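You operate a simulated robot arm through the tools that you are given. There is no shell and no other tool. Be economical: measure what you need, move in short steps, check, and stop when the job is done.

Carry out the task below with a simulated two-armed robot. There is one attempt and no reset: what you move stays moved.

JOB
Pick up the cream filter labelled "coarse" from the free edge of the ball table with one hand, pass it to the other hand and put it on the bare half of the steel bench. Push the reject pusher shut. Press the vent key three times. Take the white sign on the top of the small pallet load and put it away on the lower shelf of the press bench. Put one of the gold buckles from the top of the strap cart on the test board. Do these in any order. Set down upright: cream filter. The reject pusher goes toward x -1.0, y +0.0, z +0.0 (a direction in the base frame), to its stop.
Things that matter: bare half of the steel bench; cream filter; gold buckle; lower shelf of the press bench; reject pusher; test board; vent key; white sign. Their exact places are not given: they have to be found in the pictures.

Only the result counts: the job must be done as asked and must still hold three seconds after the hand-in. Knocking over, shifting, dropping, spilling or breaking anything else fails it.

ROBOT AND FRAMES
Two 7-joint arms with two-finger parallel grippers on one trunk, on a base that drives. Base frame: it is fixed to the floor where the robot stands at the start and does not move with it; the origin is under the middle of the robot, x ahead of it, y to its left, z up. Lengths are in m, angles in degrees, forces in N, time in s.
The left shoulder is at the start at [0.05, 0.165, 0.855], the right one opposite. With the tool pointing down near the work surface each hand reaches from about 0.1 to 0.66 m from the robot's upright axis, wherever it stands, measured 20 degrees to its own side. Places, roughly: bare half of the steel bench [0.9, 0.3, 0.8]; cream filter [0.5, -0.25, 0.5]; gold buckle (3x4x2 cm) [5.1, 3, 0.9]; lower shelf of the press bench [5.2, 4.7, 0.5]; reject pusher [-1.2, 1.7, 1.2]; test board (15x5x2 cm) [5.6, 0.1, 0.8]; vent key [-2.8, -1.8, 0.8]; white sign [3.75, 0.25, 0.75]. Payload 3.91 kg a hand.
Tool frame (each hand has its own): the origin (TCP) lies between the finger pads and is the grasp point; the fingertips stand 0.03 m ahead of it; z points along the fingers, y is the line along which they close. The gripper opens to 0.11 m. The fingers are 0.02 m wide and 0.01 m thick; the gripper's body (0.048 by 0.112 m) begins 0.055 m behind the TCP.
Orientation is that of the tool frame in the base frame, as a unit quaternion [w, x, y, z]. With the fingers straight down and closing along the base's y, the tool's x points along the base's -x, its y along +y and its z along -z.

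CONTROLS
- The arms move only by the tool apply_moves. It takes "left_motion", "right_motion" or both (then of equal length, played together; a hand with none holds still); each is a list of rows, each an object (a shift or turn left out is 0, a gripper value left out holds the last) with "claw": the finger opening in m, from 0 to 0.11; "xyz": the shift along the base's x, y, z in m, a list of three; "turn": the turn, a rotation vector about the base's x, y, z in degrees, a list of three. In form: [{"claw": claw, "xyz": [tx, ty, tz], "turn": [wx, wy, wz]}, ...]. A call has 1 to 10 rows; each row is the pose to reach, as a shift and turn from the pose commanded when the call began. Rows are played at 5 a second. More than 0.05 m and 8.6 degrees between two rows, or a gripper value outside its range, and nothing of the call is played. A pose out of reach is approached as far as the arm can. The call stops where the force on the tool passes 40 N (or 10 N more than at its start, if that is more) or the arm is blocked; 0.2 s more then pass. Each finger travels about 0.045 m/s and halts on what it meets, pressing with about 23 N; the grip force reading is that of the motor and also rises with nothing between the fingers. The clock runs only during rows and for 0.2 s after the last one: add rows that repeat a pose to give the fingers time. It gives the time, the measured TCP pose, the force on the tool (base axes), the opening and the grip force at its end, in the units of the frame above (readings bear some noise), with the torque about the TCP (base axes, N m) and any sound that the robot's microphone picked up.
- Cameras (640 x 400 px; columns grow to the right, rows downward): "scene" is now at [0.1176, -0.0241, 1.0348]; the picture's right is [-0.26, -0.97, 0.00], its down [-0.44, 0.12, -0.89] and it looks along [0.86, -0.23, -0.46] (base axes); focal length 214 px, centre (320, 200). "left" rides on the left gripper at [0.072, -0.017, -0.103] in its tool frame; the picture's right is [0.23, 0.97, 0.00], its down [-0.76, 0.18, -0.62] and it looks along [-0.61, 0.14, 0.78] (tool axes); focal length 222 px, centre (320, 200). "right" rides on the right gripper at [0.072, 0.017, -0.103] in its tool frame; the picture's right is [-0.23, 0.97, 0.00], its down [-0.76, -0.18, -0.62] and it looks along [-0.61, -0.14, 0.78] (tool axes); focal length 222 px, centre (320, 200).
- snapshot(camera): a new picture of that camera. The clock stands still meanwhile.
- lift_body(by): slides the trunk up (or, below 0, down) by that many m; the arms and the scene camera ride with it, the base frame stays. It gives what a move gives, with no picture.
- roll_base(legs): drives the robot by 1 to 6 legs, each [ahead, left, turn to the left] in m, m and degrees, along the robot's own axes; the way and the turn of a leg run together, so that a leg with both is an arc; at most 1.5 m and 180 degrees a leg. The arms and the cameras ride along, it lands a little off, and it stops where it bumps. It gives what a move gives.
- aim_head(pan, tilt): turns the head with the scene camera to pan (to the left, within 80 degrees either way) and tilt (down, from -29 to 69), counted from straight ahead of the robot. It gives what a move gives.
- measure_at(camera, pixels): for up to 12 pixels [column, row] of the newest picture of that camera ("zoom" is the newest enlarged one), the place [x, y, z] in the base frame of the surface seen there, good to about 0.003 m. The clock stands still meanwhile.
- inspect(camera, box): a new picture of the part [left, top, right, bottom] of that camera's present view, enlarged. The clock stands still meanwhile.
- job_done(): hands the job in; it is judged then, once.

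Go step by step. Measure first, check grasps and placings, and put right what went wrong. The budget is 110 turns and 88 pictures, counting those below and the enlarged ones. Unless the task says otherwise, let go and move clear before handing in.

The tools are called after "Call:" as a command line: name --argument value ..., lists and objects as JSON in quotes. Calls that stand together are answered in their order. apply_moves: Moves the arms, as the interface text tells. Its arguments: {"type":"object","properties":{"left_motion":{"type":"array"},"right_motion":{"type":"array"}},"required":[]} The other tools are called the same way: lift_body (by) slides the trunk up or down; roll_base (legs) drives the base; aim_head (pan, tilt) turns the head that bears the scene camera; snapshot (camera) takes a picture; measure_at (camera, pixels) gives the place of the surface under pixels of a picture; inspect (camera, box) takes an enlarged picture of a part of a camera's view; job_done () hands the job in.

At the start:

```text
time_s: 0.0
left_eef_pos: [0.399, 0.1175, 0.9829]
left_ee_rot: [0.001, 0.0, 1.0, 0.0]
left_contact_force: [0.0, 0.5, -0.3]
left_torque: [0.0, 0.01, 0.0]
left_gripper_width: 0.11
left_grip_force: 0.1
right_eef_pos: [0.3513, -0.2235, 0.9745]
right_ee_rot: [0.0, 0.0, 1.0, 0.0]
right_contact_force: [-0.4, 0.3, -0.5]
right_torque: [0.05, -0.01, -0.01]
right_gripper_width: 0.1099
right_grip_force: 0.1
trunk travel left (down, up): [-0.075, 0.428]
robot x, y, heading: [-0.004, -0.0016, 0.1]
head pan, tilt: [-15.1, 27.4]
```

scene: 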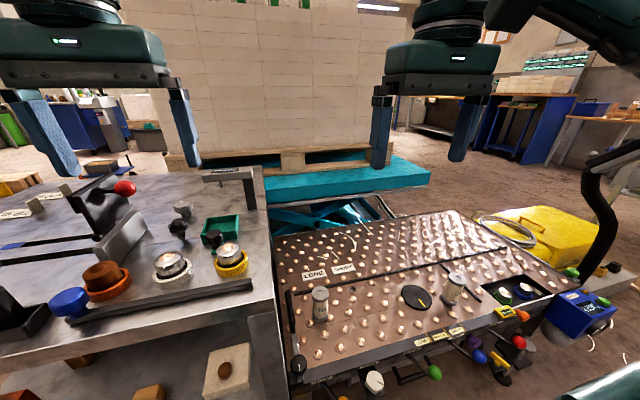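
right: 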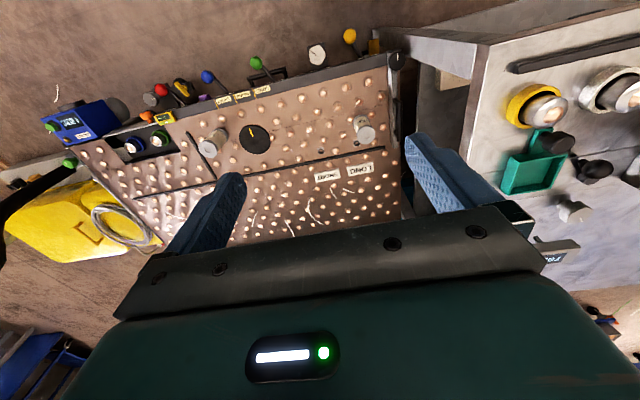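
left: 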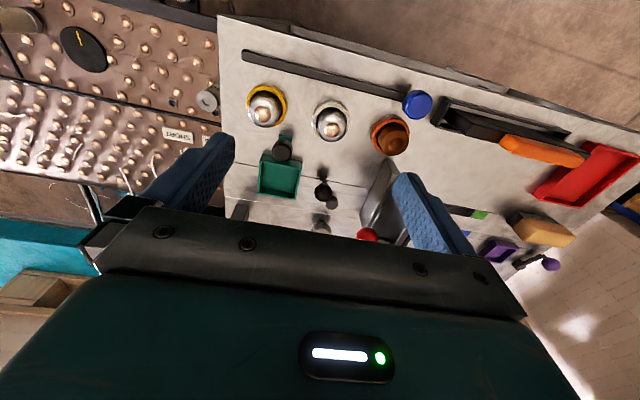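

The scene shows two cream cylinders on the ball table at about (320,303) and (453,288). I'll enlarge that area and the steel bench to the left.

Call:
inspect --camera "scene" --box '[270, 220, 510, 370]'

Call:
inspect --camera "scene" --box '[0, 140, 280, 315]'

```text
2.67 times, centred on (390, 295) of scene
```

zoom: 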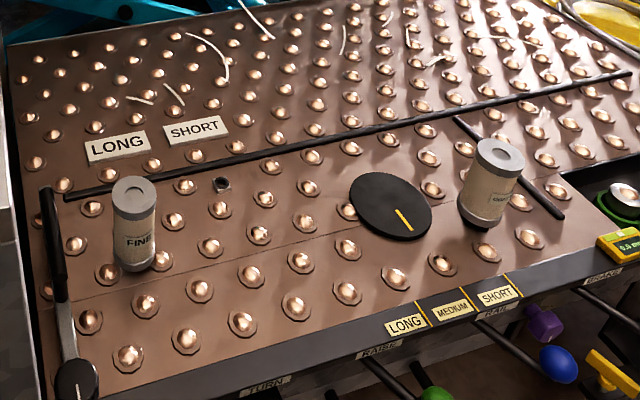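

```text
2.29 times, centred on (140, 228) of scene
```

zoom: 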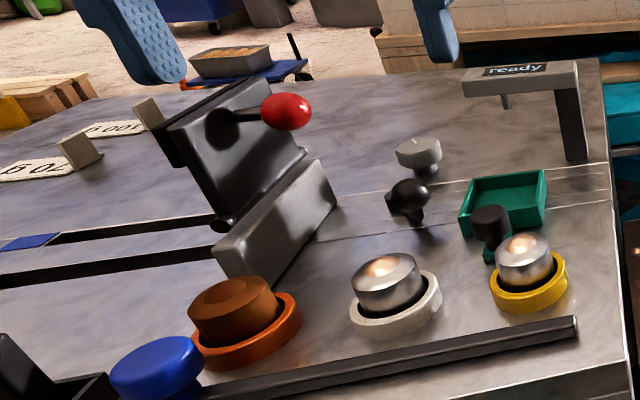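

The left filter reads FINE and the right one is probably COARSE. I'll confirm that and measure the filter and the bench.

Call:
measure_at --camera "scene" --pixels '[[456, 277], [452, 290], [449, 303], [320, 292], [470, 270], [250, 250], [255, 172], [150, 180], [60, 200], [125, 200], [200, 240], [230, 190]]'

Call:
inspect --camera "scene" --box '[420, 260, 500, 310]'

Call:
aim_head --pan 25 --tilt 27

Call:
snapshot --camera "scene"

```text
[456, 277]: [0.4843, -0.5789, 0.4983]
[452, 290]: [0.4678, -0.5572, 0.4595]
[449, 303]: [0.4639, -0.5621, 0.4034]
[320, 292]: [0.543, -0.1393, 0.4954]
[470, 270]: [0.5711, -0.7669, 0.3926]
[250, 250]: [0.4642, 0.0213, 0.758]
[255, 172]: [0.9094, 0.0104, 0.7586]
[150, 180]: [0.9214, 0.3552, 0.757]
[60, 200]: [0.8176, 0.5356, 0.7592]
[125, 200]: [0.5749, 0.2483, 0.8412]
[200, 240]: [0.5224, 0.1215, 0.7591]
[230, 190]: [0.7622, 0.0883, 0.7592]
```

```text
8.00 times, centred on (460, 285) of scene
```

zoom: 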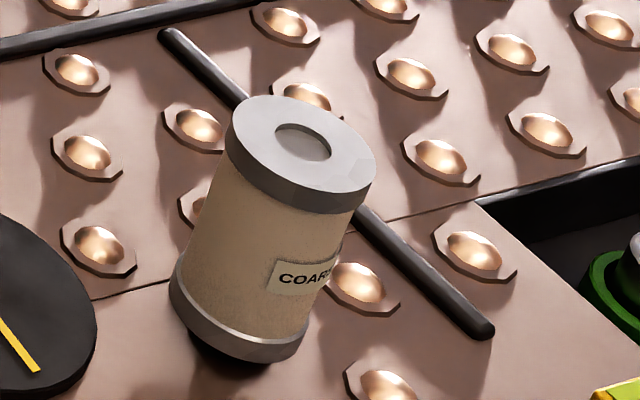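

```text
time_s: 1.1
left_eef_pos: [0.3993, 0.1179, 0.9817]
left_ee_rot: [0.001, 0.0, 1.0, 0.0]
left_contact_force: [0.6, -0.2, 0.0]
left_torque: [-0.01, -0.01, 0.02]
left_gripper_width: 0.1099
left_grip_force: 0.0
right_eef_pos: [0.3521, -0.2236, 0.9744]
right_ee_rot: [0.0, 0.0, 1.0, -0.001]
right_contact_force: [-0.2, -0.6, 0.8]
right_torque: [-0.01, -0.02, 0.0]
right_gripper_width: 0.11
right_grip_force: 0.1
trunk travel left (down, up): [-0.075, 0.428]
robot x, y, heading: [0.0018, 0.0015, 0.3]
head pan, tilt: [25.0, 27.0]
```

```text
81 pictures are left
```

scene: 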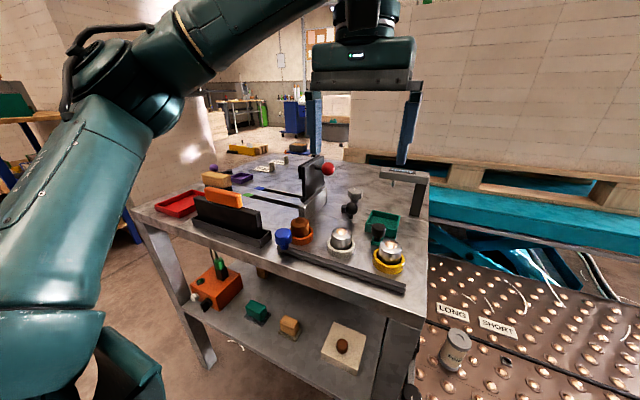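

Call:
inspect --camera "scene" --box '[200, 140, 440, 290]'

Call:
measure_at --camera "scene" --pixels '[[428, 178], [400, 286], [135, 207], [345, 170], [365, 190], [330, 185], [262, 172], [278, 160], [300, 157], [380, 175], [398, 172], [420, 205]]'

```text
2.67 times, centred on (320, 215) of scene
```

zoom: 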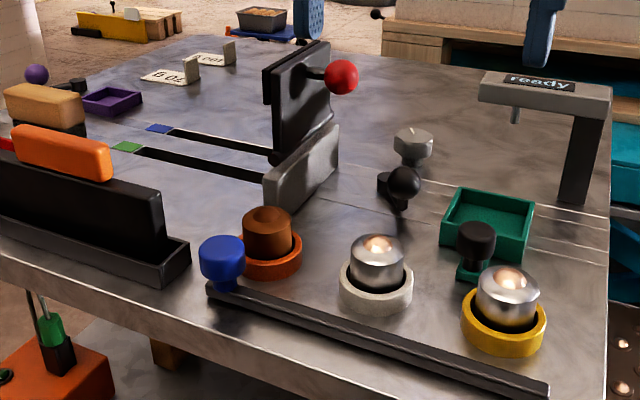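

```text
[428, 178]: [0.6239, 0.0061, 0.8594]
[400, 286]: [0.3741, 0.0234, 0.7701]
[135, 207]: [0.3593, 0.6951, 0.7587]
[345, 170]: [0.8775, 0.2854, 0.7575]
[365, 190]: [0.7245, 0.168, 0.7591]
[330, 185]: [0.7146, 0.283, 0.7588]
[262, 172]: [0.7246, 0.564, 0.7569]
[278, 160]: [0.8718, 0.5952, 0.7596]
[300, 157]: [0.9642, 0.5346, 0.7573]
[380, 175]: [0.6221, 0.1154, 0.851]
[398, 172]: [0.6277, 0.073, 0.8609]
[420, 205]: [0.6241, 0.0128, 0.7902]
```

The bare half is the far half of the steel bench (x>0.68), and COARSE stands near (0.48,-0.57). I'll look down to the right and in front to see how much room the base has.

Call:
aim_head --pan -50 --tilt 50

Call:
snapshot --camera "scene"

Call:
aim_head --pan 0 --tilt 65

Call:
snapshot --camera "scene"

```text
time_s: 2.5
left_eef_pos: [0.398, 0.1186, 0.9818]
left_ee_rot: [0.0, 0.0, 1.0, 0.0]
left_contact_force: [0.2, -0.5, -0.4]
left_torque: [0.0, 0.0, 0.02]
left_gripper_width: 0.11
left_grip_force: 0.1
right_eef_pos: [0.3524, -0.2219, 0.9759]
right_ee_rot: [0.0, -0.001, 1.0, 0.0]
right_contact_force: [0.3, 0.2, -0.5]
right_torque: [-0.02, -0.02, -0.01]
right_gripper_width: 0.1099
right_grip_force: 0.0
trunk travel left (down, up): [-0.075, 0.428]
robot x, y, heading: [-0.0009, 0.001, 0.0]
head pan, tilt: [-50.0, 50.0]
```

```text
79 pictures are left
```

scene: 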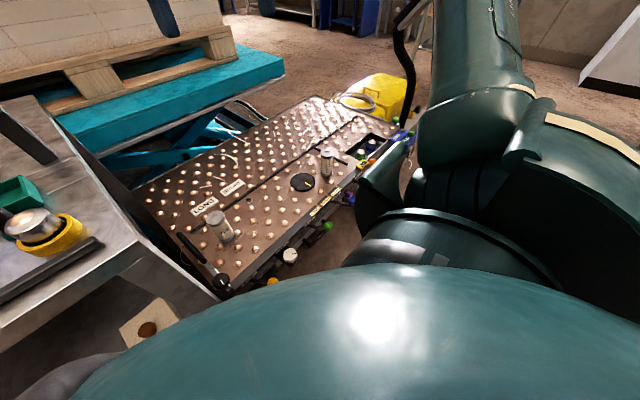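

```text
time_s: 3.7
left_eef_pos: [0.3998, 0.1183, 0.9829]
left_ee_rot: [0.001, 0.0, 1.0, -0.001]
left_contact_force: [-0.2, 0.9, 0.1]
left_torque: [0.02, 0.0, -0.02]
left_gripper_width: 0.1101
left_grip_force: 0.0
right_eef_pos: [0.3512, -0.2224, 0.9753]
right_ee_rot: [0.0, 0.0, 1.0, 0.0]
right_contact_force: [0.2, -0.5, 0.3]
right_torque: [-0.02, 0.04, 0.02]
right_gripper_width: 0.1098
right_grip_force: 0.0
trunk travel left (down, up): [-0.075, 0.428]
robot x, y, heading: [-0.0001, -0.0042, 0.1]
head pan, tilt: [0.0, 65.0]
```

```text
78 pictures are left
```

scene: 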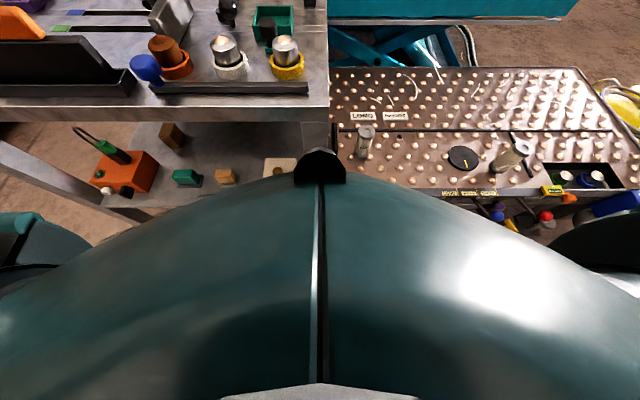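

Call:
roll_base --legs '[[0, -0.15, 0]]'

Call:
aim_head --pan -35 --tilt 40

Call:
snapshot --camera "scene"

```text
time_s: 5.1
left_eef_pos: [0.3993, -0.0298, 0.9831]
left_ee_rot: [0.001, 0.0, 1.0, 0.0]
left_contact_force: [-0.2, 0.6, 0.1]
left_torque: [0.04, -0.02, 0.0]
left_gripper_width: 0.1101
left_grip_force: 0.2
right_eef_pos: [0.352, -0.3705, 0.9753]
right_ee_rot: [0.001, 0.0, 1.0, 0.001]
right_contact_force: [0.7, -0.3, 0.0]
right_torque: [-0.02, 0.01, 0.01]
right_gripper_width: 0.1102
right_grip_force: 0.0
trunk travel left (down, up): [-0.075, 0.428]
robot x, y, heading: [0.0006, -0.1534, 0.1]
head pan, tilt: [0.0, 65.0]
```

```text
time_s: 6.1
left_eef_pos: [0.3996, -0.0304, 0.9821]
left_ee_rot: [0.0, 0.001, 1.0, 0.0]
left_contact_force: [0.2, -0.2, 1.0]
left_torque: [-0.02, 0.01, -0.01]
left_gripper_width: 0.1099
left_grip_force: 0.1
right_eef_pos: [0.3527, -0.3714, 0.9756]
right_ee_rot: [0.0, 0.001, 1.0, 0.0]
right_contact_force: [-0.2, 0.5, -0.3]
right_torque: [0.03, 0.02, 0.0]
right_gripper_width: 0.1101
right_grip_force: 0.1
trunk travel left (down, up): [-0.075, 0.428]
robot x, y, heading: [-0.0005, -0.1509, 0.1]
head pan, tilt: [-35.0, 40.0]
```

```text
77 pictures are left
```

scene: 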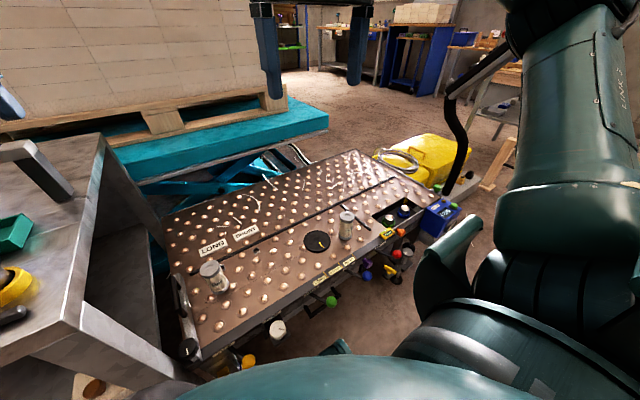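

Call:
inspect --camera "scene" --box '[300, 190, 396, 250]'

Call:
measure_at --camera "zoom" --pixels '[[315, 170], [300, 165], [310, 250], [300, 305], [352, 250], [268, 250]]'

```text
6.67 times, centred on (348, 220) of scene
```

zoom: 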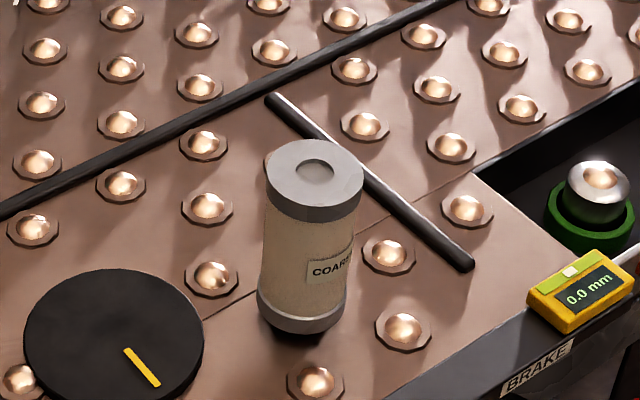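

```text
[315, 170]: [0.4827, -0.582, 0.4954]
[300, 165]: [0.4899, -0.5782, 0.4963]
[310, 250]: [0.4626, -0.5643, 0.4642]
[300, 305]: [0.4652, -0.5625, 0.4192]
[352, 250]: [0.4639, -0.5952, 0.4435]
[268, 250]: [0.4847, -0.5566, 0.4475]
```

The filter is centred at about (0.486,-0.578) with its top at 0.497. I'll move the right hand above it.

Call:
apply_moves --right_motion '[{"claw": 0.1, "xyz": [0.013, -0.021, -0.0375]}, {"xyz": [0.027, -0.042, -0.075]}, {"xyz": [0.04, -0.062, -0.1125]}, {"xyz": [0.053, -0.083, -0.15]}, {"xyz": [0.067, -0.104, -0.1875]}, {"xyz": [0.08, -0.124, -0.225]}, {"xyz": [0.093, -0.145, -0.2625]}, {"xyz": [0.107, -0.166, -0.3]}, {"xyz": [0.12, -0.186, -0.3375]}, {"xyz": [0.1335, -0.207, -0.375]}]'

Call:
snapshot --camera "right"

```text
time_s: 8.3
left_eef_pos: [0.3996, -0.0297, 0.9818]
left_ee_rot: [0.0, 0.001, 1.0, -0.001]
left_contact_force: [-1.7, -0.4, 0.2]
left_torque: [0.01, -0.02, 0.01]
left_gripper_width: 0.11
left_grip_force: 0.1
right_eef_pos: [0.4841, -0.5784, 0.6]
right_ee_rot: [0.0, 0.001, 1.0, 0.0]
right_contact_force: [-0.2, -0.4, 0.5]
right_torque: [0.03, 0.0, 0.04]
right_gripper_width: 0.0999
right_grip_force: 0.0
trunk travel left (down, up): [-0.075, 0.428]
robot x, y, heading: [0.0021, -0.148, 0.2]
head pan, tilt: [-35.0, 40.0]
```

```text
75 pictures are left
```

right: 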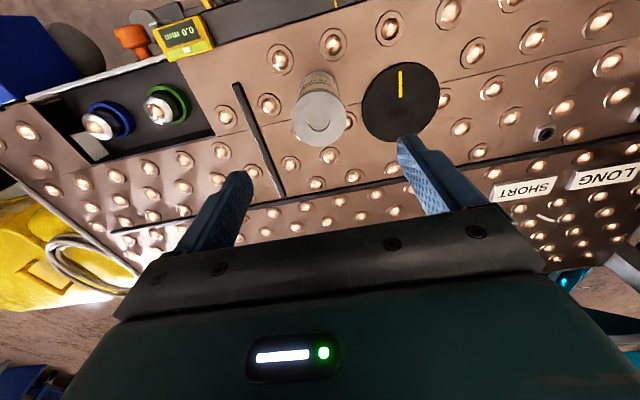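

Call:
measure_at --camera "right" --pixels '[[318, 122], [296, 118], [343, 118]]'

Call:
apply_moves --right_motion '[{"xyz": [0.001, 0, -0.04]}, {"xyz": [0.002, 0, -0.08]}, {"xyz": [0.002, 0, -0.112]}, {"claw": 0.02, "xyz": [0.002, 0, -0.112]}, {"xyz": [0.002, 0, -0.112]}, {"xyz": [0.002, 0, -0.112]}, {"xyz": [0.002, 0, -0.112]}, {"xyz": [0.002, 0, -0.112]}]'

Call:
snapshot --camera "right"

```text
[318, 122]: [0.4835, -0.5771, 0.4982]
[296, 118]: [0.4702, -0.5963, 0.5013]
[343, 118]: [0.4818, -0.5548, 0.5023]
```

```text
time_s: 10.1
left_eef_pos: [0.3997, -0.0307, 0.982]
left_ee_rot: [0.0, -0.001, 1.0, 0.0]
left_contact_force: [0.6, 0.5, 0.5]
left_torque: [0.01, 0.02, 0.01]
left_gripper_width: 0.1099
left_grip_force: 0.2
right_eef_pos: [0.4869, -0.5771, 0.4875]
right_ee_rot: [-0.001, 0.0, 1.0, 0.0]
right_contact_force: [-0.1, 0.4, 0.6]
right_torque: [0.01, -0.02, 0.02]
right_gripper_width: 0.0496
right_grip_force: 23.5
trunk travel left (down, up): [-0.075, 0.428]
robot x, y, heading: [-0.0005, -0.1506, 0.1]
head pan, tilt: [-35.0, 40.0]
```

```text
74 pictures are left
```

right: 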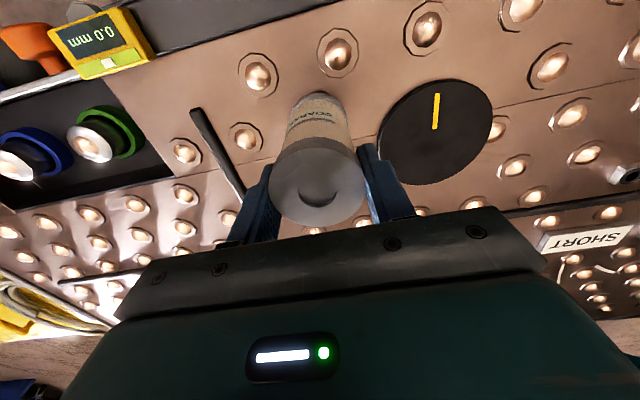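

Grip reads 0.0496 m. I'll re-grip 2 cm higher to leave more of the lower filter free for the other hand, then lift.

Call:
apply_moves --right_motion '[{"claw": 0.08}, {"claw": 0.08}, {"xyz": [-0.001, -0.001, 0.01]}, {"xyz": [-0.001, -0.001, 0.019]}, {"claw": 0.02, "xyz": [-0.001, -0.001, 0.019]}, {"xyz": [-0.001, -0.001, 0.019]}, {"xyz": [-0.001, -0.001, 0.019]}, {"xyz": [-0.001, -0.001, 0.019]}]'

Call:
apply_moves --right_motion '[{"xyz": [0, 0, 0.02]}, {"xyz": [0, 0, 0.06]}, {"xyz": [0, 0, 0.1]}, {"xyz": [0, 0, 0.14]}, {"xyz": [-0.0, 0, 0.18]}, {"xyz": [0, 0.0, 0.22]}, {"xyz": [0, 0, 0.26]}, {"xyz": [0, 0, 0.3]}, {"xyz": [0, 0, 0.34]}, {"xyz": [0, 0, 0.38]}]'

Call:
snapshot --camera "right"

```text
time_s: 11.9
left_eef_pos: [0.4001, -0.0306, 0.9815]
left_ee_rot: [0.0, 0.0, 1.0, -0.001]
left_contact_force: [-0.1, -0.1, 0.2]
left_torque: [-0.03, -0.03, -0.02]
left_gripper_width: 0.1102
left_grip_force: 0.0
right_eef_pos: [0.4856, -0.5786, 0.5071]
right_ee_rot: [0.001, 0.001, 1.0, 0.0]
right_contact_force: [-0.5, -0.1, 1.0]
right_torque: [0.06, 0.03, 0.01]
right_gripper_width: 0.0492
right_grip_force: 22.6
trunk travel left (down, up): [-0.075, 0.428]
robot x, y, heading: [0.0006, -0.1512, 0.0]
head pan, tilt: [-35.0, 40.0]
```

```text
time_s: 14.1
left_eef_pos: [0.3993, -0.0297, 0.9826]
left_ee_rot: [0.0, 0.0, 1.0, -0.001]
left_contact_force: [0.2, -0.8, 0.3]
left_torque: [-0.01, -0.01, -0.01]
left_gripper_width: 0.1101
left_grip_force: 0.0
right_eef_pos: [0.4853, -0.5782, 0.8881]
right_ee_rot: [0.0, 0.0, 1.0, 0.0]
right_contact_force: [0.3, -0.3, -2.5]
right_torque: [0.01, -0.01, -0.02]
right_gripper_width: 0.0491
right_grip_force: 22.8
trunk travel left (down, up): [-0.075, 0.428]
robot x, y, heading: [-0.0009, -0.147, -0.2]
head pan, tilt: [-35.0, 40.0]
```

```text
73 pictures are left
```

right: 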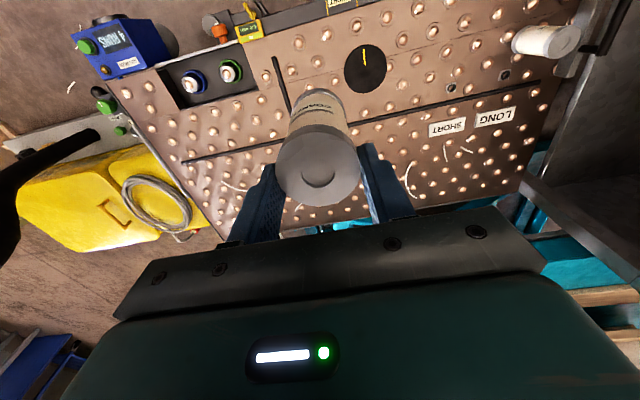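

The filter is held and clear. I'll raise the trunk 0.2 m, tilt the left hand 45° forward, and bring the right hand toward the middle.

Call:
lift_body --by 0.2

Call:
apply_moves --left_motion '[{"xyz": [-0.02, 0, 0], "turn": [0, -7.5, 0]}, {"xyz": [-0.04, 0, 0], "turn": [0, -15, 0]}, {"xyz": [-0.06, 0, 0], "turn": [0, -22.5, 0]}, {"xyz": [-0.08, 0, 0], "turn": [0, -30, 0]}, {"xyz": [-0.1, 0, 0], "turn": [0, -37.5, 0]}, {"xyz": [-0.12, 0, -0.02], "turn": [0, -45, 0]}, {"claw": 0.1, "xyz": [-0.12, 0, -0.05], "turn": [0, -45, 0]}, {"xyz": [-0.12, 0, -0.08], "turn": [0, -45, 0]}]' --right_motion '[{"xyz": [-0.005, 0.04, 0]}, {"xyz": [-0.01, 0.08, 0]}, {"xyz": [-0.015, 0.12, 0]}, {"xyz": [-0.02, 0.16, 0]}, {"xyz": [-0.025, 0.2, 0]}, {"xyz": [-0.03, 0.24, 0]}, {"xyz": [-0.035, 0.28, 0]}, {"xyz": [-0.035, 0.32, -0.02]}]'

Call:
aim_head --pan -5 --tilt 25

Call:
snapshot --camera "scene"

```text
time_s: 16.3
left_eef_pos: [0.3993, -0.0291, 1.1812]
left_ee_rot: [0.0, 0.0, 1.0, 0.0]
left_contact_force: [-1.1, 0.5, 0.3]
left_torque: [0.01, 0.02, 0.01]
left_gripper_width: 0.1098
left_grip_force: 0.0
right_eef_pos: [0.4866, -0.5806, 1.0886]
right_ee_rot: [-0.001, 0.001, 1.0, 0.0]
right_contact_force: [-0.4, -1.0, -1.5]
right_torque: [-0.01, -0.04, 0.0]
right_gripper_width: 0.0492
right_grip_force: 23.5
trunk travel left (down, up): [-0.275, 0.228]
robot x, y, heading: [0.0026, -0.1453, 0.0]
head pan, tilt: [-35.0, 40.0]
```

```text
time_s: 18.1
left_eef_pos: [0.2804, -0.0286, 1.1014]
left_ee_rot: [0.383, 0.0, 0.924, -0.001]
left_contact_force: [-0.5, 0.5, 0.5]
left_torque: [-0.02, -0.01, -0.02]
left_gripper_width: 0.1001
left_grip_force: 0.0
right_eef_pos: [0.4505, -0.2569, 1.0693]
right_ee_rot: [0.001, 0.001, 1.0, 0.0]
right_contact_force: [-0.7, -0.4, -2.1]
right_torque: [-0.03, -0.04, -0.03]
right_gripper_width: 0.049
right_grip_force: 23.1
trunk travel left (down, up): [-0.275, 0.228]
robot x, y, heading: [-0.0008, -0.1482, -0.2]
head pan, tilt: [-35.0, 40.0]
```

```text
time_s: 19.0
left_eef_pos: [0.2784, -0.0293, 1.1022]
left_ee_rot: [0.383, -0.001, 0.924, 0.0]
left_contact_force: [-0.1, 0.9, 0.3]
left_torque: [0.02, 0.0, -0.01]
left_gripper_width: 0.0999
left_grip_force: 0.1
right_eef_pos: [0.4506, -0.2585, 1.0697]
right_ee_rot: [0.0, -0.001, 1.0, 0.001]
right_contact_force: [0.4, -0.3, -2.9]
right_torque: [0.01, -0.03, -0.02]
right_gripper_width: 0.0494
right_grip_force: 22.7
trunk travel left (down, up): [-0.275, 0.228]
robot x, y, heading: [0.0025, -0.1468, -0.2]
head pan, tilt: [-5.0, 25.0]
```

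```text
72 pictures are left
```

scene: 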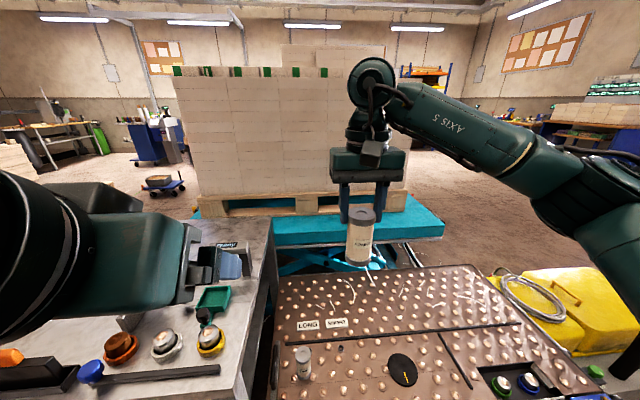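

Both hands are in view and the filter hangs at (360,235). I'll shift the meeting point toward the middle and bring the left hand to the start of its approach.

Call:
apply_moves --left_motion '[{"xyz": [0, -0.03, 0.02]}, {"xyz": [0.0, -0.06, 0.02]}, {"xyz": [0.02, -0.09, 0.02]}, {"xyz": [0.035, -0.12, 0.02]}, {"xyz": [0.05, -0.149, 0.02]}]' --right_motion '[{"xyz": [0, 0.02, 0]}, {"xyz": [0, 0.04, 0]}, {"xyz": [0, 0.06, 0]}, {"xyz": [0, 0.08, 0]}, {"xyz": [0, 0.08, 0]}]'

Call:
snapshot --camera "left"

Call:
snapshot --camera "scene"

```text
time_s: 20.2
left_eef_pos: [0.327, -0.1819, 1.1233]
left_ee_rot: [0.385, 0.005, 0.923, -0.002]
left_contact_force: [0.4, 0.5, -0.3]
left_torque: [0.01, 0.03, 0.02]
left_gripper_width: 0.1002
left_grip_force: 0.0
right_eef_pos: [0.4501, -0.1783, 1.0684]
right_ee_rot: [0.001, 0.001, 1.0, 0.0]
right_contact_force: [-0.4, -0.5, -2.6]
right_torque: [0.0, -0.02, 0.01]
right_gripper_width: 0.049
right_grip_force: 23.1
trunk travel left (down, up): [-0.275, 0.228]
robot x, y, heading: [0.0037, -0.1435, -0.2]
head pan, tilt: [-5.0, 25.0]
```

```text
71 pictures are left
```

left: 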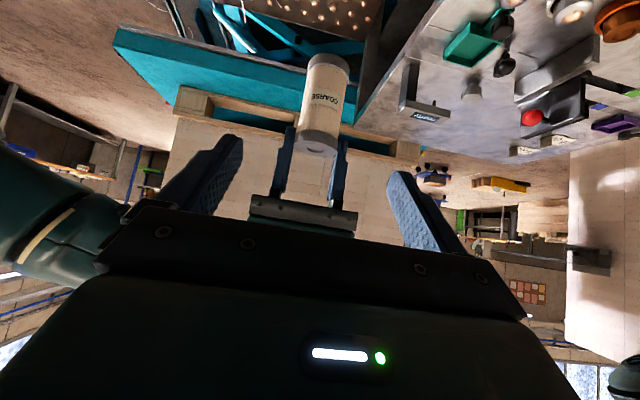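

```text
70 pictures are left
```

scene: 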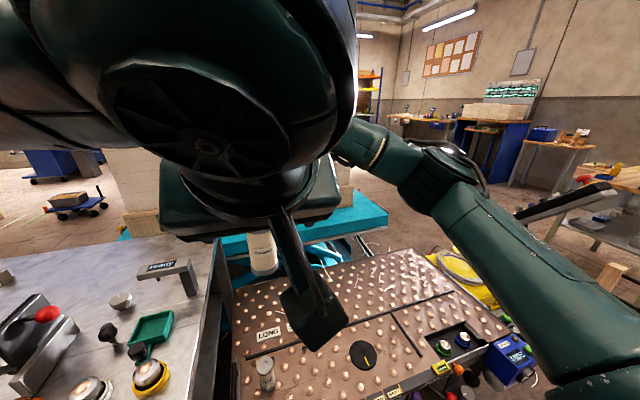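

The left camera sees the filter centred between its open fingers. I'll advance along the tool direction and close low on the filter.

Call:
apply_moves --left_motion '[{"xyz": [0.03, 0.001, -0.03]}, {"xyz": [0.06, 0.002, -0.06]}, {"xyz": [0.09, 0.003, -0.09]}, {"xyz": [0.11, 0.0035, -0.108]}, {"xyz": [0.123, 0.0035, -0.12]}]'

Call:
snapshot --camera "left"

```text
time_s: 21.4
left_eef_pos: [0.4504, -0.1785, 1.0032]
left_ee_rot: [0.384, 0.002, 0.923, -0.002]
left_contact_force: [-18.3, -2.5, 13.6]
left_torque: [0.11, -0.56, 0.0]
left_gripper_width: 0.0998
left_grip_force: 0.0
right_eef_pos: [0.4531, -0.1791, 1.0673]
right_ee_rot: [0.001, 0.003, 1.0, 0.0]
right_contact_force: [18.4, 0.7, -15.1]
right_torque: [-0.02, -0.54, -0.08]
right_gripper_width: 0.0498
right_grip_force: 23.5
trunk travel left (down, up): [-0.275, 0.228]
robot x, y, heading: [0.0005, -0.1494, 0.3]
head pan, tilt: [-5.0, 25.0]
```

```text
69 pictures are left
```

left: 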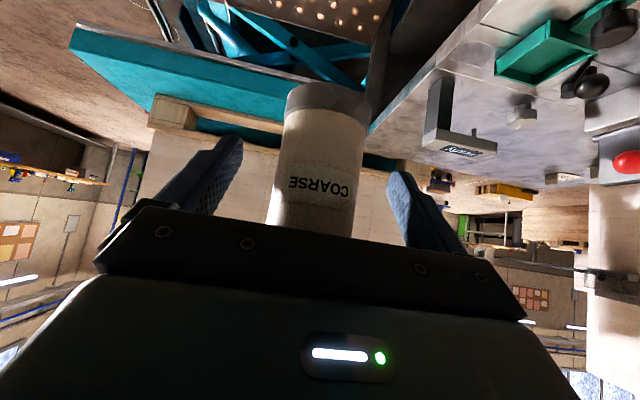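

The palm is touching the filter with about 20 N, so I'll back off 12 mm in x and then close.

Call:
apply_moves --left_motion '[{"xyz": [-0.012, 0, 0]}, {"xyz": [-0.012, 0, 0]}, {"claw": 0.02, "xyz": [-0.012, 0, 0]}, {"xyz": [-0.012, 0, 0]}, {"xyz": [-0.012, 0, 0]}, {"xyz": [-0.012, 0, 0]}, {"xyz": [-0.012, 0, 0]}, {"xyz": [-0.012, 0, 0]}]'

```text
time_s: 23.2
left_eef_pos: [0.4388, -0.1768, 1.002]
left_ee_rot: [0.384, 0.003, 0.924, -0.002]
left_contact_force: [6.1, -20.2, -1.0]
left_torque: [0.42, 0.05, -0.11]
left_gripper_width: 0.0496
left_grip_force: 23.6
right_eef_pos: [0.4514, -0.1763, 1.0684]
right_ee_rot: [0.0, -0.002, 1.0, 0.002]
right_contact_force: [-5.4, 18.8, 1.8]
right_torque: [0.88, 0.26, -0.12]
right_gripper_width: 0.0493
right_grip_force: 22.4
trunk travel left (down, up): [-0.275, 0.228]
robot x, y, heading: [0.0001, -0.1472, -0.1]
head pan, tilt: [-5.0, 25.0]
```

Both hands hold it. I'll open the right hand and raise it clear.

Call:
apply_moves --right_motion '[{"claw": 0.08}, {}, {"xyz": [0, 0, 0]}, {"xyz": [0, 0, 0.03]}, {"xyz": [0, 0, 0.06]}, {"xyz": [0, 0, 0.1]}, {"xyz": [0.0, -0.04, 0.12]}, {"xyz": [0, -0.08, 0.12]}, {"xyz": [0, -0.13, 0.12]}, {"xyz": [-0.04, -0.16, 0.12]}]'

Call:
snapshot --camera "left"

```text
time_s: 25.4
left_eef_pos: [0.4402, -0.1759, 1.0022]
left_ee_rot: [0.382, 0.0, 0.924, -0.001]
left_contact_force: [0.0, -0.1, -0.4]
left_torque: [0.0, 0.01, 0.01]
left_gripper_width: 0.0495
left_grip_force: 23.4
right_eef_pos: [0.409, -0.3405, 1.1877]
right_ee_rot: [0.0, 0.0, 1.0, 0.0]
right_contact_force: [0.4, 0.1, -0.3]
right_torque: [0.01, 0.03, 0.02]
right_gripper_width: 0.0803
right_grip_force: 0.1
trunk travel left (down, up): [-0.275, 0.228]
robot x, y, heading: [0.0015, -0.1463, 0.1]
head pan, tilt: [-5.0, 25.0]
```

```text
68 pictures are left
```

left: 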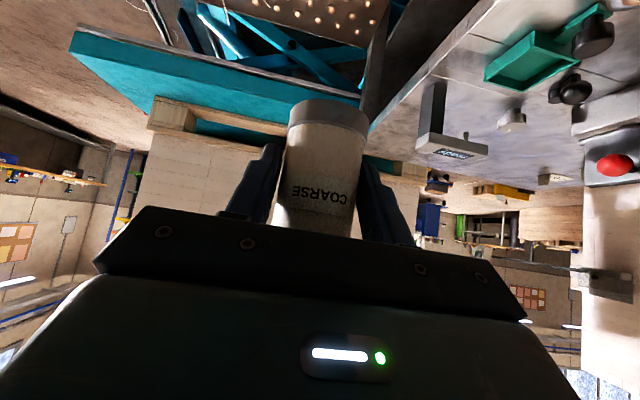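

Left now holds the filter alone. I'll raise it and roll the base left 0.2 m.

Call:
apply_moves --left_motion '[{"xyz": [0, 0, 0.04]}, {"xyz": [0, 0, 0.08]}]'

Call:
roll_base --legs '[[0, 0.2, 0]]'

Call:
apply_moves --left_motion '[{"xyz": [0.035, 0.015, 0]}, {"xyz": [0.07, 0.03, 0]}, {"xyz": [0.105, 0.045, 0]}, {"xyz": [0.14, 0.06, 0]}, {"xyz": [0.175, 0.075, 0]}, {"xyz": [0.21, 0.09, 0]}, {"xyz": [0.245, 0.105, 0]}, {"xyz": [0.28, 0.12, 0]}, {"xyz": [0.315, 0.135, 0]}, {"xyz": [0.35, 0.15, 0]}]'

Call:
snapshot --camera "left"

```text
time_s: 26.0
left_eef_pos: [0.4395, -0.1777, 1.0833]
left_ee_rot: [0.382, 0.001, 0.924, 0.0]
left_contact_force: [0.6, -0.1, -0.7]
left_torque: [0.02, 0.02, 0.0]
left_gripper_width: 0.0494
left_grip_force: 22.5
right_eef_pos: [0.4112, -0.3389, 1.1882]
right_ee_rot: [-0.001, 0.0, 1.0, 0.0]
right_contact_force: [0.3, 0.4, 0.4]
right_torque: [-0.02, 0.03, 0.02]
right_gripper_width: 0.0801
right_grip_force: 0.1
trunk travel left (down, up): [-0.275, 0.228]
robot x, y, heading: [-0.0011, -0.1456, 0.1]
head pan, tilt: [-5.0, 25.0]
```

```text
time_s: 27.6
left_eef_pos: [0.4401, 0.0219, 1.0826]
left_ee_rot: [0.382, 0.0, 0.924, 0.001]
left_contact_force: [-0.7, 0.0, -2.8]
left_torque: [-0.02, 0.05, -0.04]
left_gripper_width: 0.0495
left_grip_force: 22.9
right_eef_pos: [0.4118, -0.1412, 1.1873]
right_ee_rot: [0.0, 0.001, 1.0, 0.0]
right_contact_force: [-0.2, 0.5, -0.1]
right_torque: [-0.02, -0.02, -0.02]
right_gripper_width: 0.0798
right_grip_force: 0.1
trunk travel left (down, up): [-0.275, 0.228]
robot x, y, heading: [0.0009, 0.0475, 0.1]
head pan, tilt: [-5.0, 25.0]
```

```text
time_s: 29.8
left_eef_pos: [0.7604, 0.1651, 1.0739]
left_ee_rot: [0.382, 0.002, 0.924, 0.0]
left_contact_force: [-0.2, -0.3, -2.3]
left_torque: [0.01, 0.03, 0.01]
left_gripper_width: 0.0494
left_grip_force: 23.1
left hand out of reach, approached as far as the arm can: row 10
right_eef_pos: [0.4115, -0.141, 1.1875]
right_ee_rot: [0.0, 0.001, 1.0, 0.0]
right_contact_force: [-0.5, 0.3, 0.1]
right_torque: [0.03, -0.02, 0.01]
right_gripper_width: 0.08
right_grip_force: 0.2
trunk travel left (down, up): [-0.275, 0.228]
robot x, y, heading: [0.0009, 0.0518, -0.2]
head pan, tilt: [-5.0, 25.0]
```

```text
67 pictures are left
```

left: 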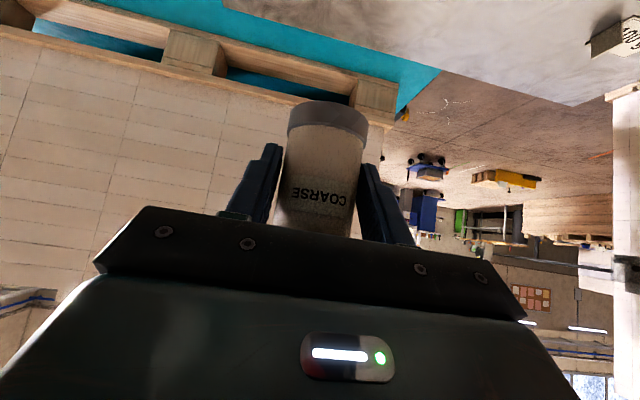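

The reach limit put the filter at x≈0.77. Before lowering, I'll check the heights of the red lever and the gantry and look at where the forearm is.

Call:
aim_head --pan 25 --tilt 45

Call:
snapshot --camera "scene"

```text
time_s: 30.8
left_eef_pos: [0.759, 0.1653, 1.0745]
left_ee_rot: [0.383, 0.0, 0.924, 0.0]
left_contact_force: [-0.4, -0.5, -2.0]
left_torque: [0.0, 0.03, 0.02]
left_gripper_width: 0.0495
left_grip_force: 22.9
right_eef_pos: [0.4102, -0.1408, 1.1868]
right_ee_rot: [0.0, 0.001, 1.0, 0.0]
right_contact_force: [0.7, 0.1, 0.4]
right_torque: [0.04, 0.01, -0.01]
right_gripper_width: 0.0799
right_grip_force: 0.0
trunk travel left (down, up): [-0.275, 0.228]
robot x, y, heading: [0.0032, 0.0516, -0.0]
head pan, tilt: [25.0, 45.0]
```

```text
66 pictures are left
```

scene: 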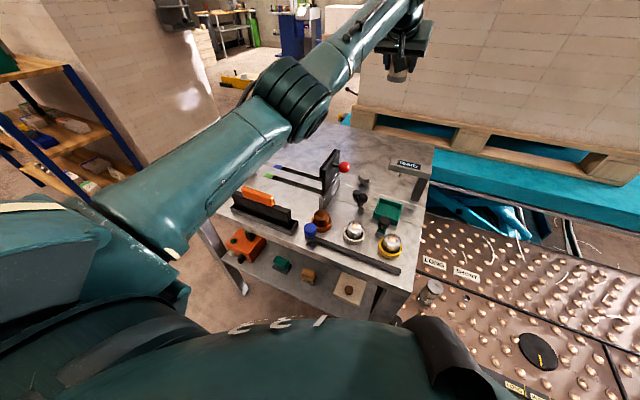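

Call:
measure_at --camera "scene" --pixels '[[345, 167], [332, 157], [336, 150], [420, 173], [405, 160], [300, 90], [360, 45], [397, 72], [290, 205], [400, 295], [345, 140], [398, 140]]'

```text
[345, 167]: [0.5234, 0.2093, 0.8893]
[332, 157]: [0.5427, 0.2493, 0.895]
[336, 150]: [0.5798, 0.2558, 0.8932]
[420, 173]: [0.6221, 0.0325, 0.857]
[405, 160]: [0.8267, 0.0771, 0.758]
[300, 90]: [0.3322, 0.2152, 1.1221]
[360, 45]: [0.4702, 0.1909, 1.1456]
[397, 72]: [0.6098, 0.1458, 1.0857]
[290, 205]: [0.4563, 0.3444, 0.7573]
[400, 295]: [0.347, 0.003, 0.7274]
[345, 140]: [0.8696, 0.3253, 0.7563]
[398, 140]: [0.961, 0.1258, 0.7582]
```

Call:
inspect --camera "scene" --box '[310, 120, 450, 220]'

Call:
measure_at --camera "zoom" --pixels '[[250, 268], [245, 300], [230, 325], [240, 350], [365, 175], [440, 205], [350, 185], [135, 225], [300, 285]]'

```text
4.00 times, centred on (380, 170) of scene
```

zoom: 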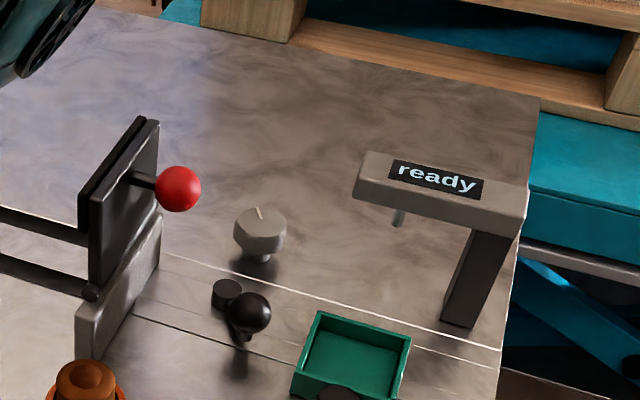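

```text
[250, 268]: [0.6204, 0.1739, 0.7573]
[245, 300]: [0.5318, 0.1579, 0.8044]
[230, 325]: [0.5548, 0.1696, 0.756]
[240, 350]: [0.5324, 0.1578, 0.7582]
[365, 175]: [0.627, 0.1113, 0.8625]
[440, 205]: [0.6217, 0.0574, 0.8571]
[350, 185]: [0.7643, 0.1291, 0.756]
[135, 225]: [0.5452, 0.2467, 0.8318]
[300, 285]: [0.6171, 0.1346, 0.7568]
```

Call:
measure_at --camera "scene" --pixels '[[270, 330], [320, 325], [435, 340], [360, 325], [400, 335], [350, 290], [330, 300]]'

Call:
roll_base --legs '[[0.06, 0, 0]]'

```text
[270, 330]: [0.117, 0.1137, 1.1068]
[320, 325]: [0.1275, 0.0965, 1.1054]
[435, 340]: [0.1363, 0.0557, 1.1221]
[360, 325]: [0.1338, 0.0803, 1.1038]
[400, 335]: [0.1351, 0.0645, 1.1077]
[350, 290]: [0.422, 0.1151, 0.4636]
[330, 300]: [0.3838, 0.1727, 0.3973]
```

```text
time_s: 31.8
left_eef_pos: [0.8086, 0.1653, 1.0739]
left_ee_rot: [0.381, 0.0, 0.924, 0.001]
left_contact_force: [-0.5, -0.1, -1.5]
left_torque: [-0.01, 0.0, -0.01]
left_gripper_width: 0.0493
left_grip_force: 22.7
right_eef_pos: [0.46, -0.1408, 1.188]
right_ee_rot: [-0.001, 0.001, 1.0, 0.0]
right_contact_force: [-0.4, 0.6, -0.1]
right_torque: [0.03, -0.03, -0.04]
right_gripper_width: 0.0799
right_grip_force: 0.1
trunk travel left (down, up): [-0.275, 0.228]
robot x, y, heading: [0.0503, 0.0495, -0.0]
head pan, tilt: [25.0, 45.0]
stopped in leg 1: the robot was blocked; the commanded pose is now the measured one
```

The base stopped at x=0.05, probably against the bench. The hand is at x=0.81, so I'll lower it now.

Call:
apply_moves --left_motion '[{"xyz": [0, 0.005, -0.04]}, {"xyz": [0, 0.01, -0.08]}, {"xyz": [0, 0.01, -0.12]}, {"xyz": [0, 0.01, -0.16]}, {"xyz": [0, 0.01, -0.2]}, {"xyz": [0, 0.01, -0.235]}, {"xyz": [0, 0.01, -0.255]}]'

Call:
snapshot --camera "scene"

Call:
snapshot --camera "left"

```text
time_s: 33.4
left_eef_pos: [0.8095, 0.174, 0.8219]
left_ee_rot: [0.385, 0.002, 0.923, 0.0]
left_contact_force: [-0.2, -0.4, -2.1]
left_torque: [0.02, 0.02, -0.02]
left_gripper_width: 0.0497
left_grip_force: 23.1
right_eef_pos: [0.4601, -0.1419, 1.1868]
right_ee_rot: [-0.001, 0.001, 1.0, 0.0]
right_contact_force: [-0.3, -0.2, -0.4]
right_torque: [0.01, -0.05, 0.0]
right_gripper_width: 0.08
right_grip_force: 0.1
trunk travel left (down, up): [-0.275, 0.228]
robot x, y, heading: [0.0502, 0.0496, -0.3]
head pan, tilt: [25.0, 45.0]
```

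```text
64 pictures are left
```

scene: 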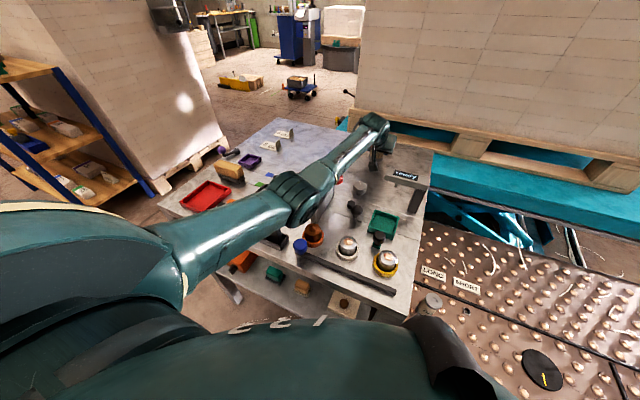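

```text
63 pictures are left
```

left: 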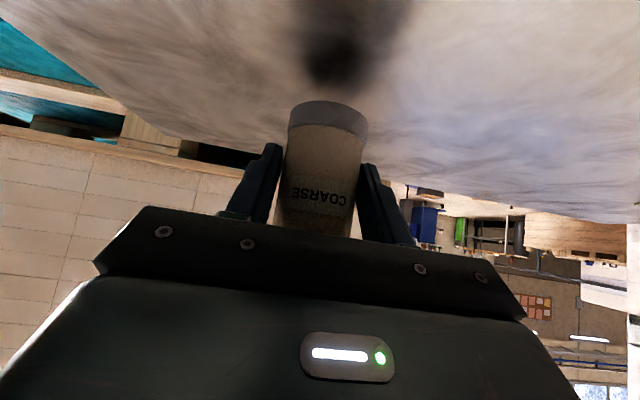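

Call:
apply_moves --left_motion '[{"xyz": [0, 0, -0.01]}, {"xyz": [0, 0, -0.017]}, {"xyz": [0, 0, -0.02]}, {"xyz": [0, 0, -0.022]}]'

Call:
measure_at --camera "scene" --pixels '[[340, 180], [300, 200], [332, 195], [345, 155]]'

```text
time_s: 34.4
left_eef_pos: [0.8116, 0.1725, 0.8118]
left_ee_rot: [0.391, 0.003, 0.92, 0.001]
left_contact_force: [0.2, -0.4, -2.0]
left_torque: [-0.02, 0.01, 0.04]
left_gripper_width: 0.0495
left_grip_force: 23.1
right_eef_pos: [0.4583, -0.1457, 1.1872]
right_ee_rot: [0.001, 0.002, 1.0, 0.002]
right_contact_force: [-0.4, -0.3, 0.5]
right_torque: [0.02, 0.01, 0.01]
right_gripper_width: 0.08
right_grip_force: 0.1
trunk travel left (down, up): [-0.275, 0.228]
robot x, y, heading: [0.0515, 0.0474, -0.1]
head pan, tilt: [25.0, 45.0]
```

```text
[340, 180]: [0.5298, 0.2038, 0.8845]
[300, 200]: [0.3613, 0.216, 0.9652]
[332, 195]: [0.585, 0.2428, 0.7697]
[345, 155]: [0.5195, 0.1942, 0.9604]
```

The hand stalled at z=0.812, and the forearm at (345,155) is close above the red lever. I'll rise and look.

Call:
apply_moves --left_motion '[{"xyz": [0, 0, 0.04]}]'

Call:
inspect --camera "scene" --box '[240, 90, 440, 215]'

```text
time_s: 34.8
left_eef_pos: [0.8076, 0.1803, 0.8311]
left_ee_rot: [0.378, -0.001, 0.926, 0.002]
left_contact_force: [0.0, -0.4, -3.0]
left_torque: [0.04, 0.02, 0.03]
left_gripper_width: 0.0494
left_grip_force: 22.8
right_eef_pos: [0.4626, -0.1415, 1.1848]
right_ee_rot: [-0.001, 0.001, 1.0, 0.0]
right_contact_force: [-0.3, -0.6, 0.5]
right_torque: [0.03, 0.02, -0.02]
right_gripper_width: 0.08
right_grip_force: 0.0
trunk travel left (down, up): [-0.275, 0.228]
robot x, y, heading: [0.052, 0.0531, -0.2]
head pan, tilt: [25.0, 45.0]
```

```text
3.20 times, centred on (340, 152) of scene
```

zoom: 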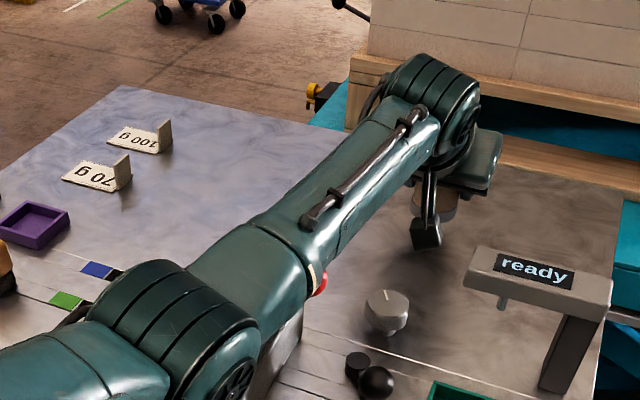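

The forearm passes right over the red lever. I'll lift back up, move the base right, and make the tool steeper so the wrist and forearm stay higher.

Call:
apply_moves --left_motion '[{"xyz": [0, 0, 0.05]}, {"xyz": [0, 0, 0.1]}, {"xyz": [0, 0, 0.15]}, {"xyz": [0, 0, 0.2]}, {"xyz": [0, 0, 0.24]}]'

Call:
roll_base --legs '[[-0.005, -0.11, 0]]'

Call:
lift_body --by 0.06

Call:
apply_moves --left_motion '[{"xyz": [-0.01, 0.02, 0], "turn": [0, 7, 0]}, {"xyz": [-0.025, 0.04, -0.02], "turn": [0, 14, 0]}, {"xyz": [-0.04, 0.07, -0.04], "turn": [0, 20, 0]}, {"xyz": [-0.04, 0.1, -0.08], "turn": [0, 20, 0]}, {"xyz": [-0.04, 0.1, -0.12], "turn": [0, 20, 0]}, {"xyz": [-0.04, 0.1, -0.16], "turn": [0, 20, 0]}, {"xyz": [-0.04, 0.1, -0.2], "turn": [0, 20, 0]}]'

Call:
snapshot --camera "scene"

```text
time_s: 36.0
left_eef_pos: [0.8065, 0.176, 1.0782]
left_ee_rot: [0.381, 0.001, 0.924, 0.0]
left_contact_force: [0.6, 0.0, -1.5]
left_torque: [0.01, -0.01, 0.02]
left_gripper_width: 0.0495
left_grip_force: 23.0
right_eef_pos: [0.4618, -0.1423, 1.1872]
right_ee_rot: [0.0, 0.002, 1.0, 0.001]
right_contact_force: [-0.4, 0.2, -0.3]
right_torque: [-0.02, -0.01, -0.02]
right_gripper_width: 0.0799
right_grip_force: 0.0
trunk travel left (down, up): [-0.275, 0.228]
robot x, y, heading: [0.052, 0.0496, -0.1]
head pan, tilt: [25.0, 45.0]
```

```text
time_s: 37.0
left_eef_pos: [0.8005, 0.1302, 1.0759]
left_ee_rot: [0.381, -0.001, 0.925, 0.001]
left_contact_force: [-0.1, 0.1, -2.5]
left_torque: [-0.02, 0.01, -0.02]
left_gripper_width: 0.0495
left_grip_force: 23.2
right_eef_pos: [0.4556, -0.1893, 1.187]
right_ee_rot: [-0.002, -0.001, 1.0, 0.001]
right_contact_force: [-0.3, 0.9, 0.4]
right_torque: [0.02, 0.01, 0.0]
right_gripper_width: 0.0799
right_grip_force: 0.0
trunk travel left (down, up): [-0.275, 0.228]
robot x, y, heading: [0.0442, 0.0011, 0.1]
head pan, tilt: [25.0, 45.0]
stopped in leg 1: the robot was blocked; the commanded pose is now the measured one
```

```text
time_s: 38.0
left_eef_pos: [0.801, 0.1283, 1.1351]
left_ee_rot: [0.38, -0.001, 0.925, 0.001]
left_contact_force: [-0.1, -0.1, -1.7]
left_torque: [0.0, 0.02, -0.01]
left_gripper_width: 0.0495
left_grip_force: 23.1
right_eef_pos: [0.4569, -0.1888, 1.2454]
right_ee_rot: [-0.002, 0.0, 1.0, 0.001]
right_contact_force: [-0.2, 0.2, -0.4]
right_torque: [0.01, 0.02, 0.0]
right_gripper_width: 0.0801
right_grip_force: 0.0
trunk travel left (down, up): [-0.335, 0.168]
robot x, y, heading: [0.0429, 0.0014, 0.4]
head pan, tilt: [25.0, 45.0]
```

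```text
time_s: 39.6
left_eef_pos: [0.7609, 0.2291, 0.9356]
left_ee_rot: [0.215, 0.0, 0.977, 0.0]
left_contact_force: [-0.6, 0.2, -2.2]
left_torque: [0.0, 0.01, 0.0]
left_gripper_width: 0.0496
left_grip_force: 22.9
right_eef_pos: [0.4566, -0.1898, 1.2461]
right_ee_rot: [-0.003, 0.0, 1.0, 0.0]
right_contact_force: [0.6, 0.5, 0.5]
right_torque: [0.04, 0.01, 0.0]
right_gripper_width: 0.0798
right_grip_force: 0.1
trunk travel left (down, up): [-0.335, 0.168]
robot x, y, heading: [0.043, 0.0004, 0.3]
head pan, tilt: [25.0, 45.0]
```

```text
61 pictures are left
```

scene: 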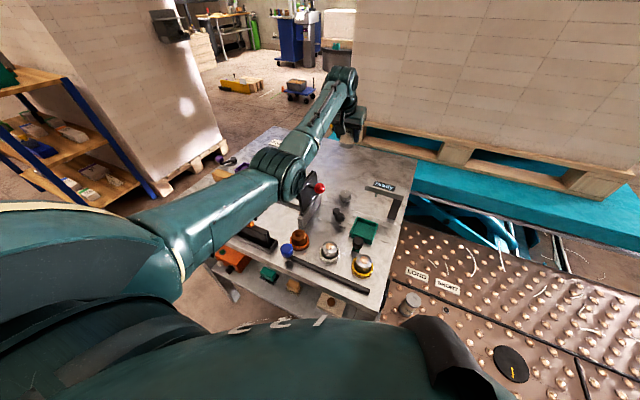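

The base can't go further right because of the ball table, and the filter must go back to upright. I'll place it left of the lever instead, at y≈0.36: raise, restore the tilt, and roll left 0.2 m.

Call:
apply_moves --left_motion '[{"xyz": [0, 0, 0.05]}, {"xyz": [0, 0, 0.1]}, {"xyz": [0, 0, 0.15], "turn": [0, -7, 0]}, {"xyz": [0, 0, 0.17], "turn": [0, -14, 0]}, {"xyz": [0, 0, 0.17], "turn": [0, -20, 0]}]'

Call:
roll_base --legs '[[-0.01, 0.2, 0]]'

Call:
apply_moves --left_motion '[{"xyz": [0.02, -0.04, -0.02]}, {"xyz": [0.04, -0.07, -0.05]}, {"xyz": [0.06, -0.07, -0.1]}, {"xyz": [0.06, -0.07, -0.14]}, {"xyz": [0.06, -0.07, -0.18]}, {"xyz": [0.06, -0.07, -0.22]}]'

Call:
snapshot --camera "scene"

```text
time_s: 40.8
left_eef_pos: [0.7617, 0.2285, 1.1053]
left_ee_rot: [0.382, 0.0, 0.924, 0.0]
left_contact_force: [-0.1, 0.0, -1.9]
left_torque: [-0.01, 0.03, 0.02]
left_gripper_width: 0.0495
left_grip_force: 22.9
right_eef_pos: [0.4561, -0.1901, 1.2458]
right_ee_rot: [-0.002, 0.0, 1.0, 0.001]
right_contact_force: [0.5, 0.8, 0.7]
right_torque: [-0.02, 0.0, 0.01]
right_gripper_width: 0.0803
right_grip_force: 0.0
trunk travel left (down, up): [-0.335, 0.168]
robot x, y, heading: [0.0436, 0.0017, 0.4]
head pan, tilt: [25.0, 45.0]
```

```text
time_s: 42.4
left_eef_pos: [0.7499, 0.4264, 1.1052]
left_ee_rot: [0.381, -0.002, 0.924, 0.001]
left_contact_force: [0.4, -0.1, -2.5]
left_torque: [-0.03, 0.0, -0.03]
left_gripper_width: 0.0496
left_grip_force: 22.9
right_eef_pos: [0.4468, 0.0074, 1.2471]
right_ee_rot: [-0.002, -0.001, 1.0, 0.002]
right_contact_force: [0.8, 0.6, 0.6]
right_torque: [-0.02, -0.05, 0.01]
right_gripper_width: 0.0798
right_grip_force: 0.0
trunk travel left (down, up): [-0.335, 0.168]
robot x, y, heading: [0.0334, 0.1977, 0.4]
head pan, tilt: [25.0, 45.0]
```

```text
refused: row 3 steps farther than a row can; nothing moved
```

```text
60 pictures are left
```

scene: 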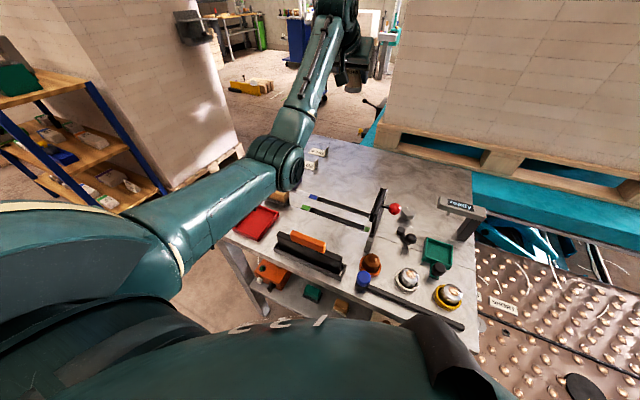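

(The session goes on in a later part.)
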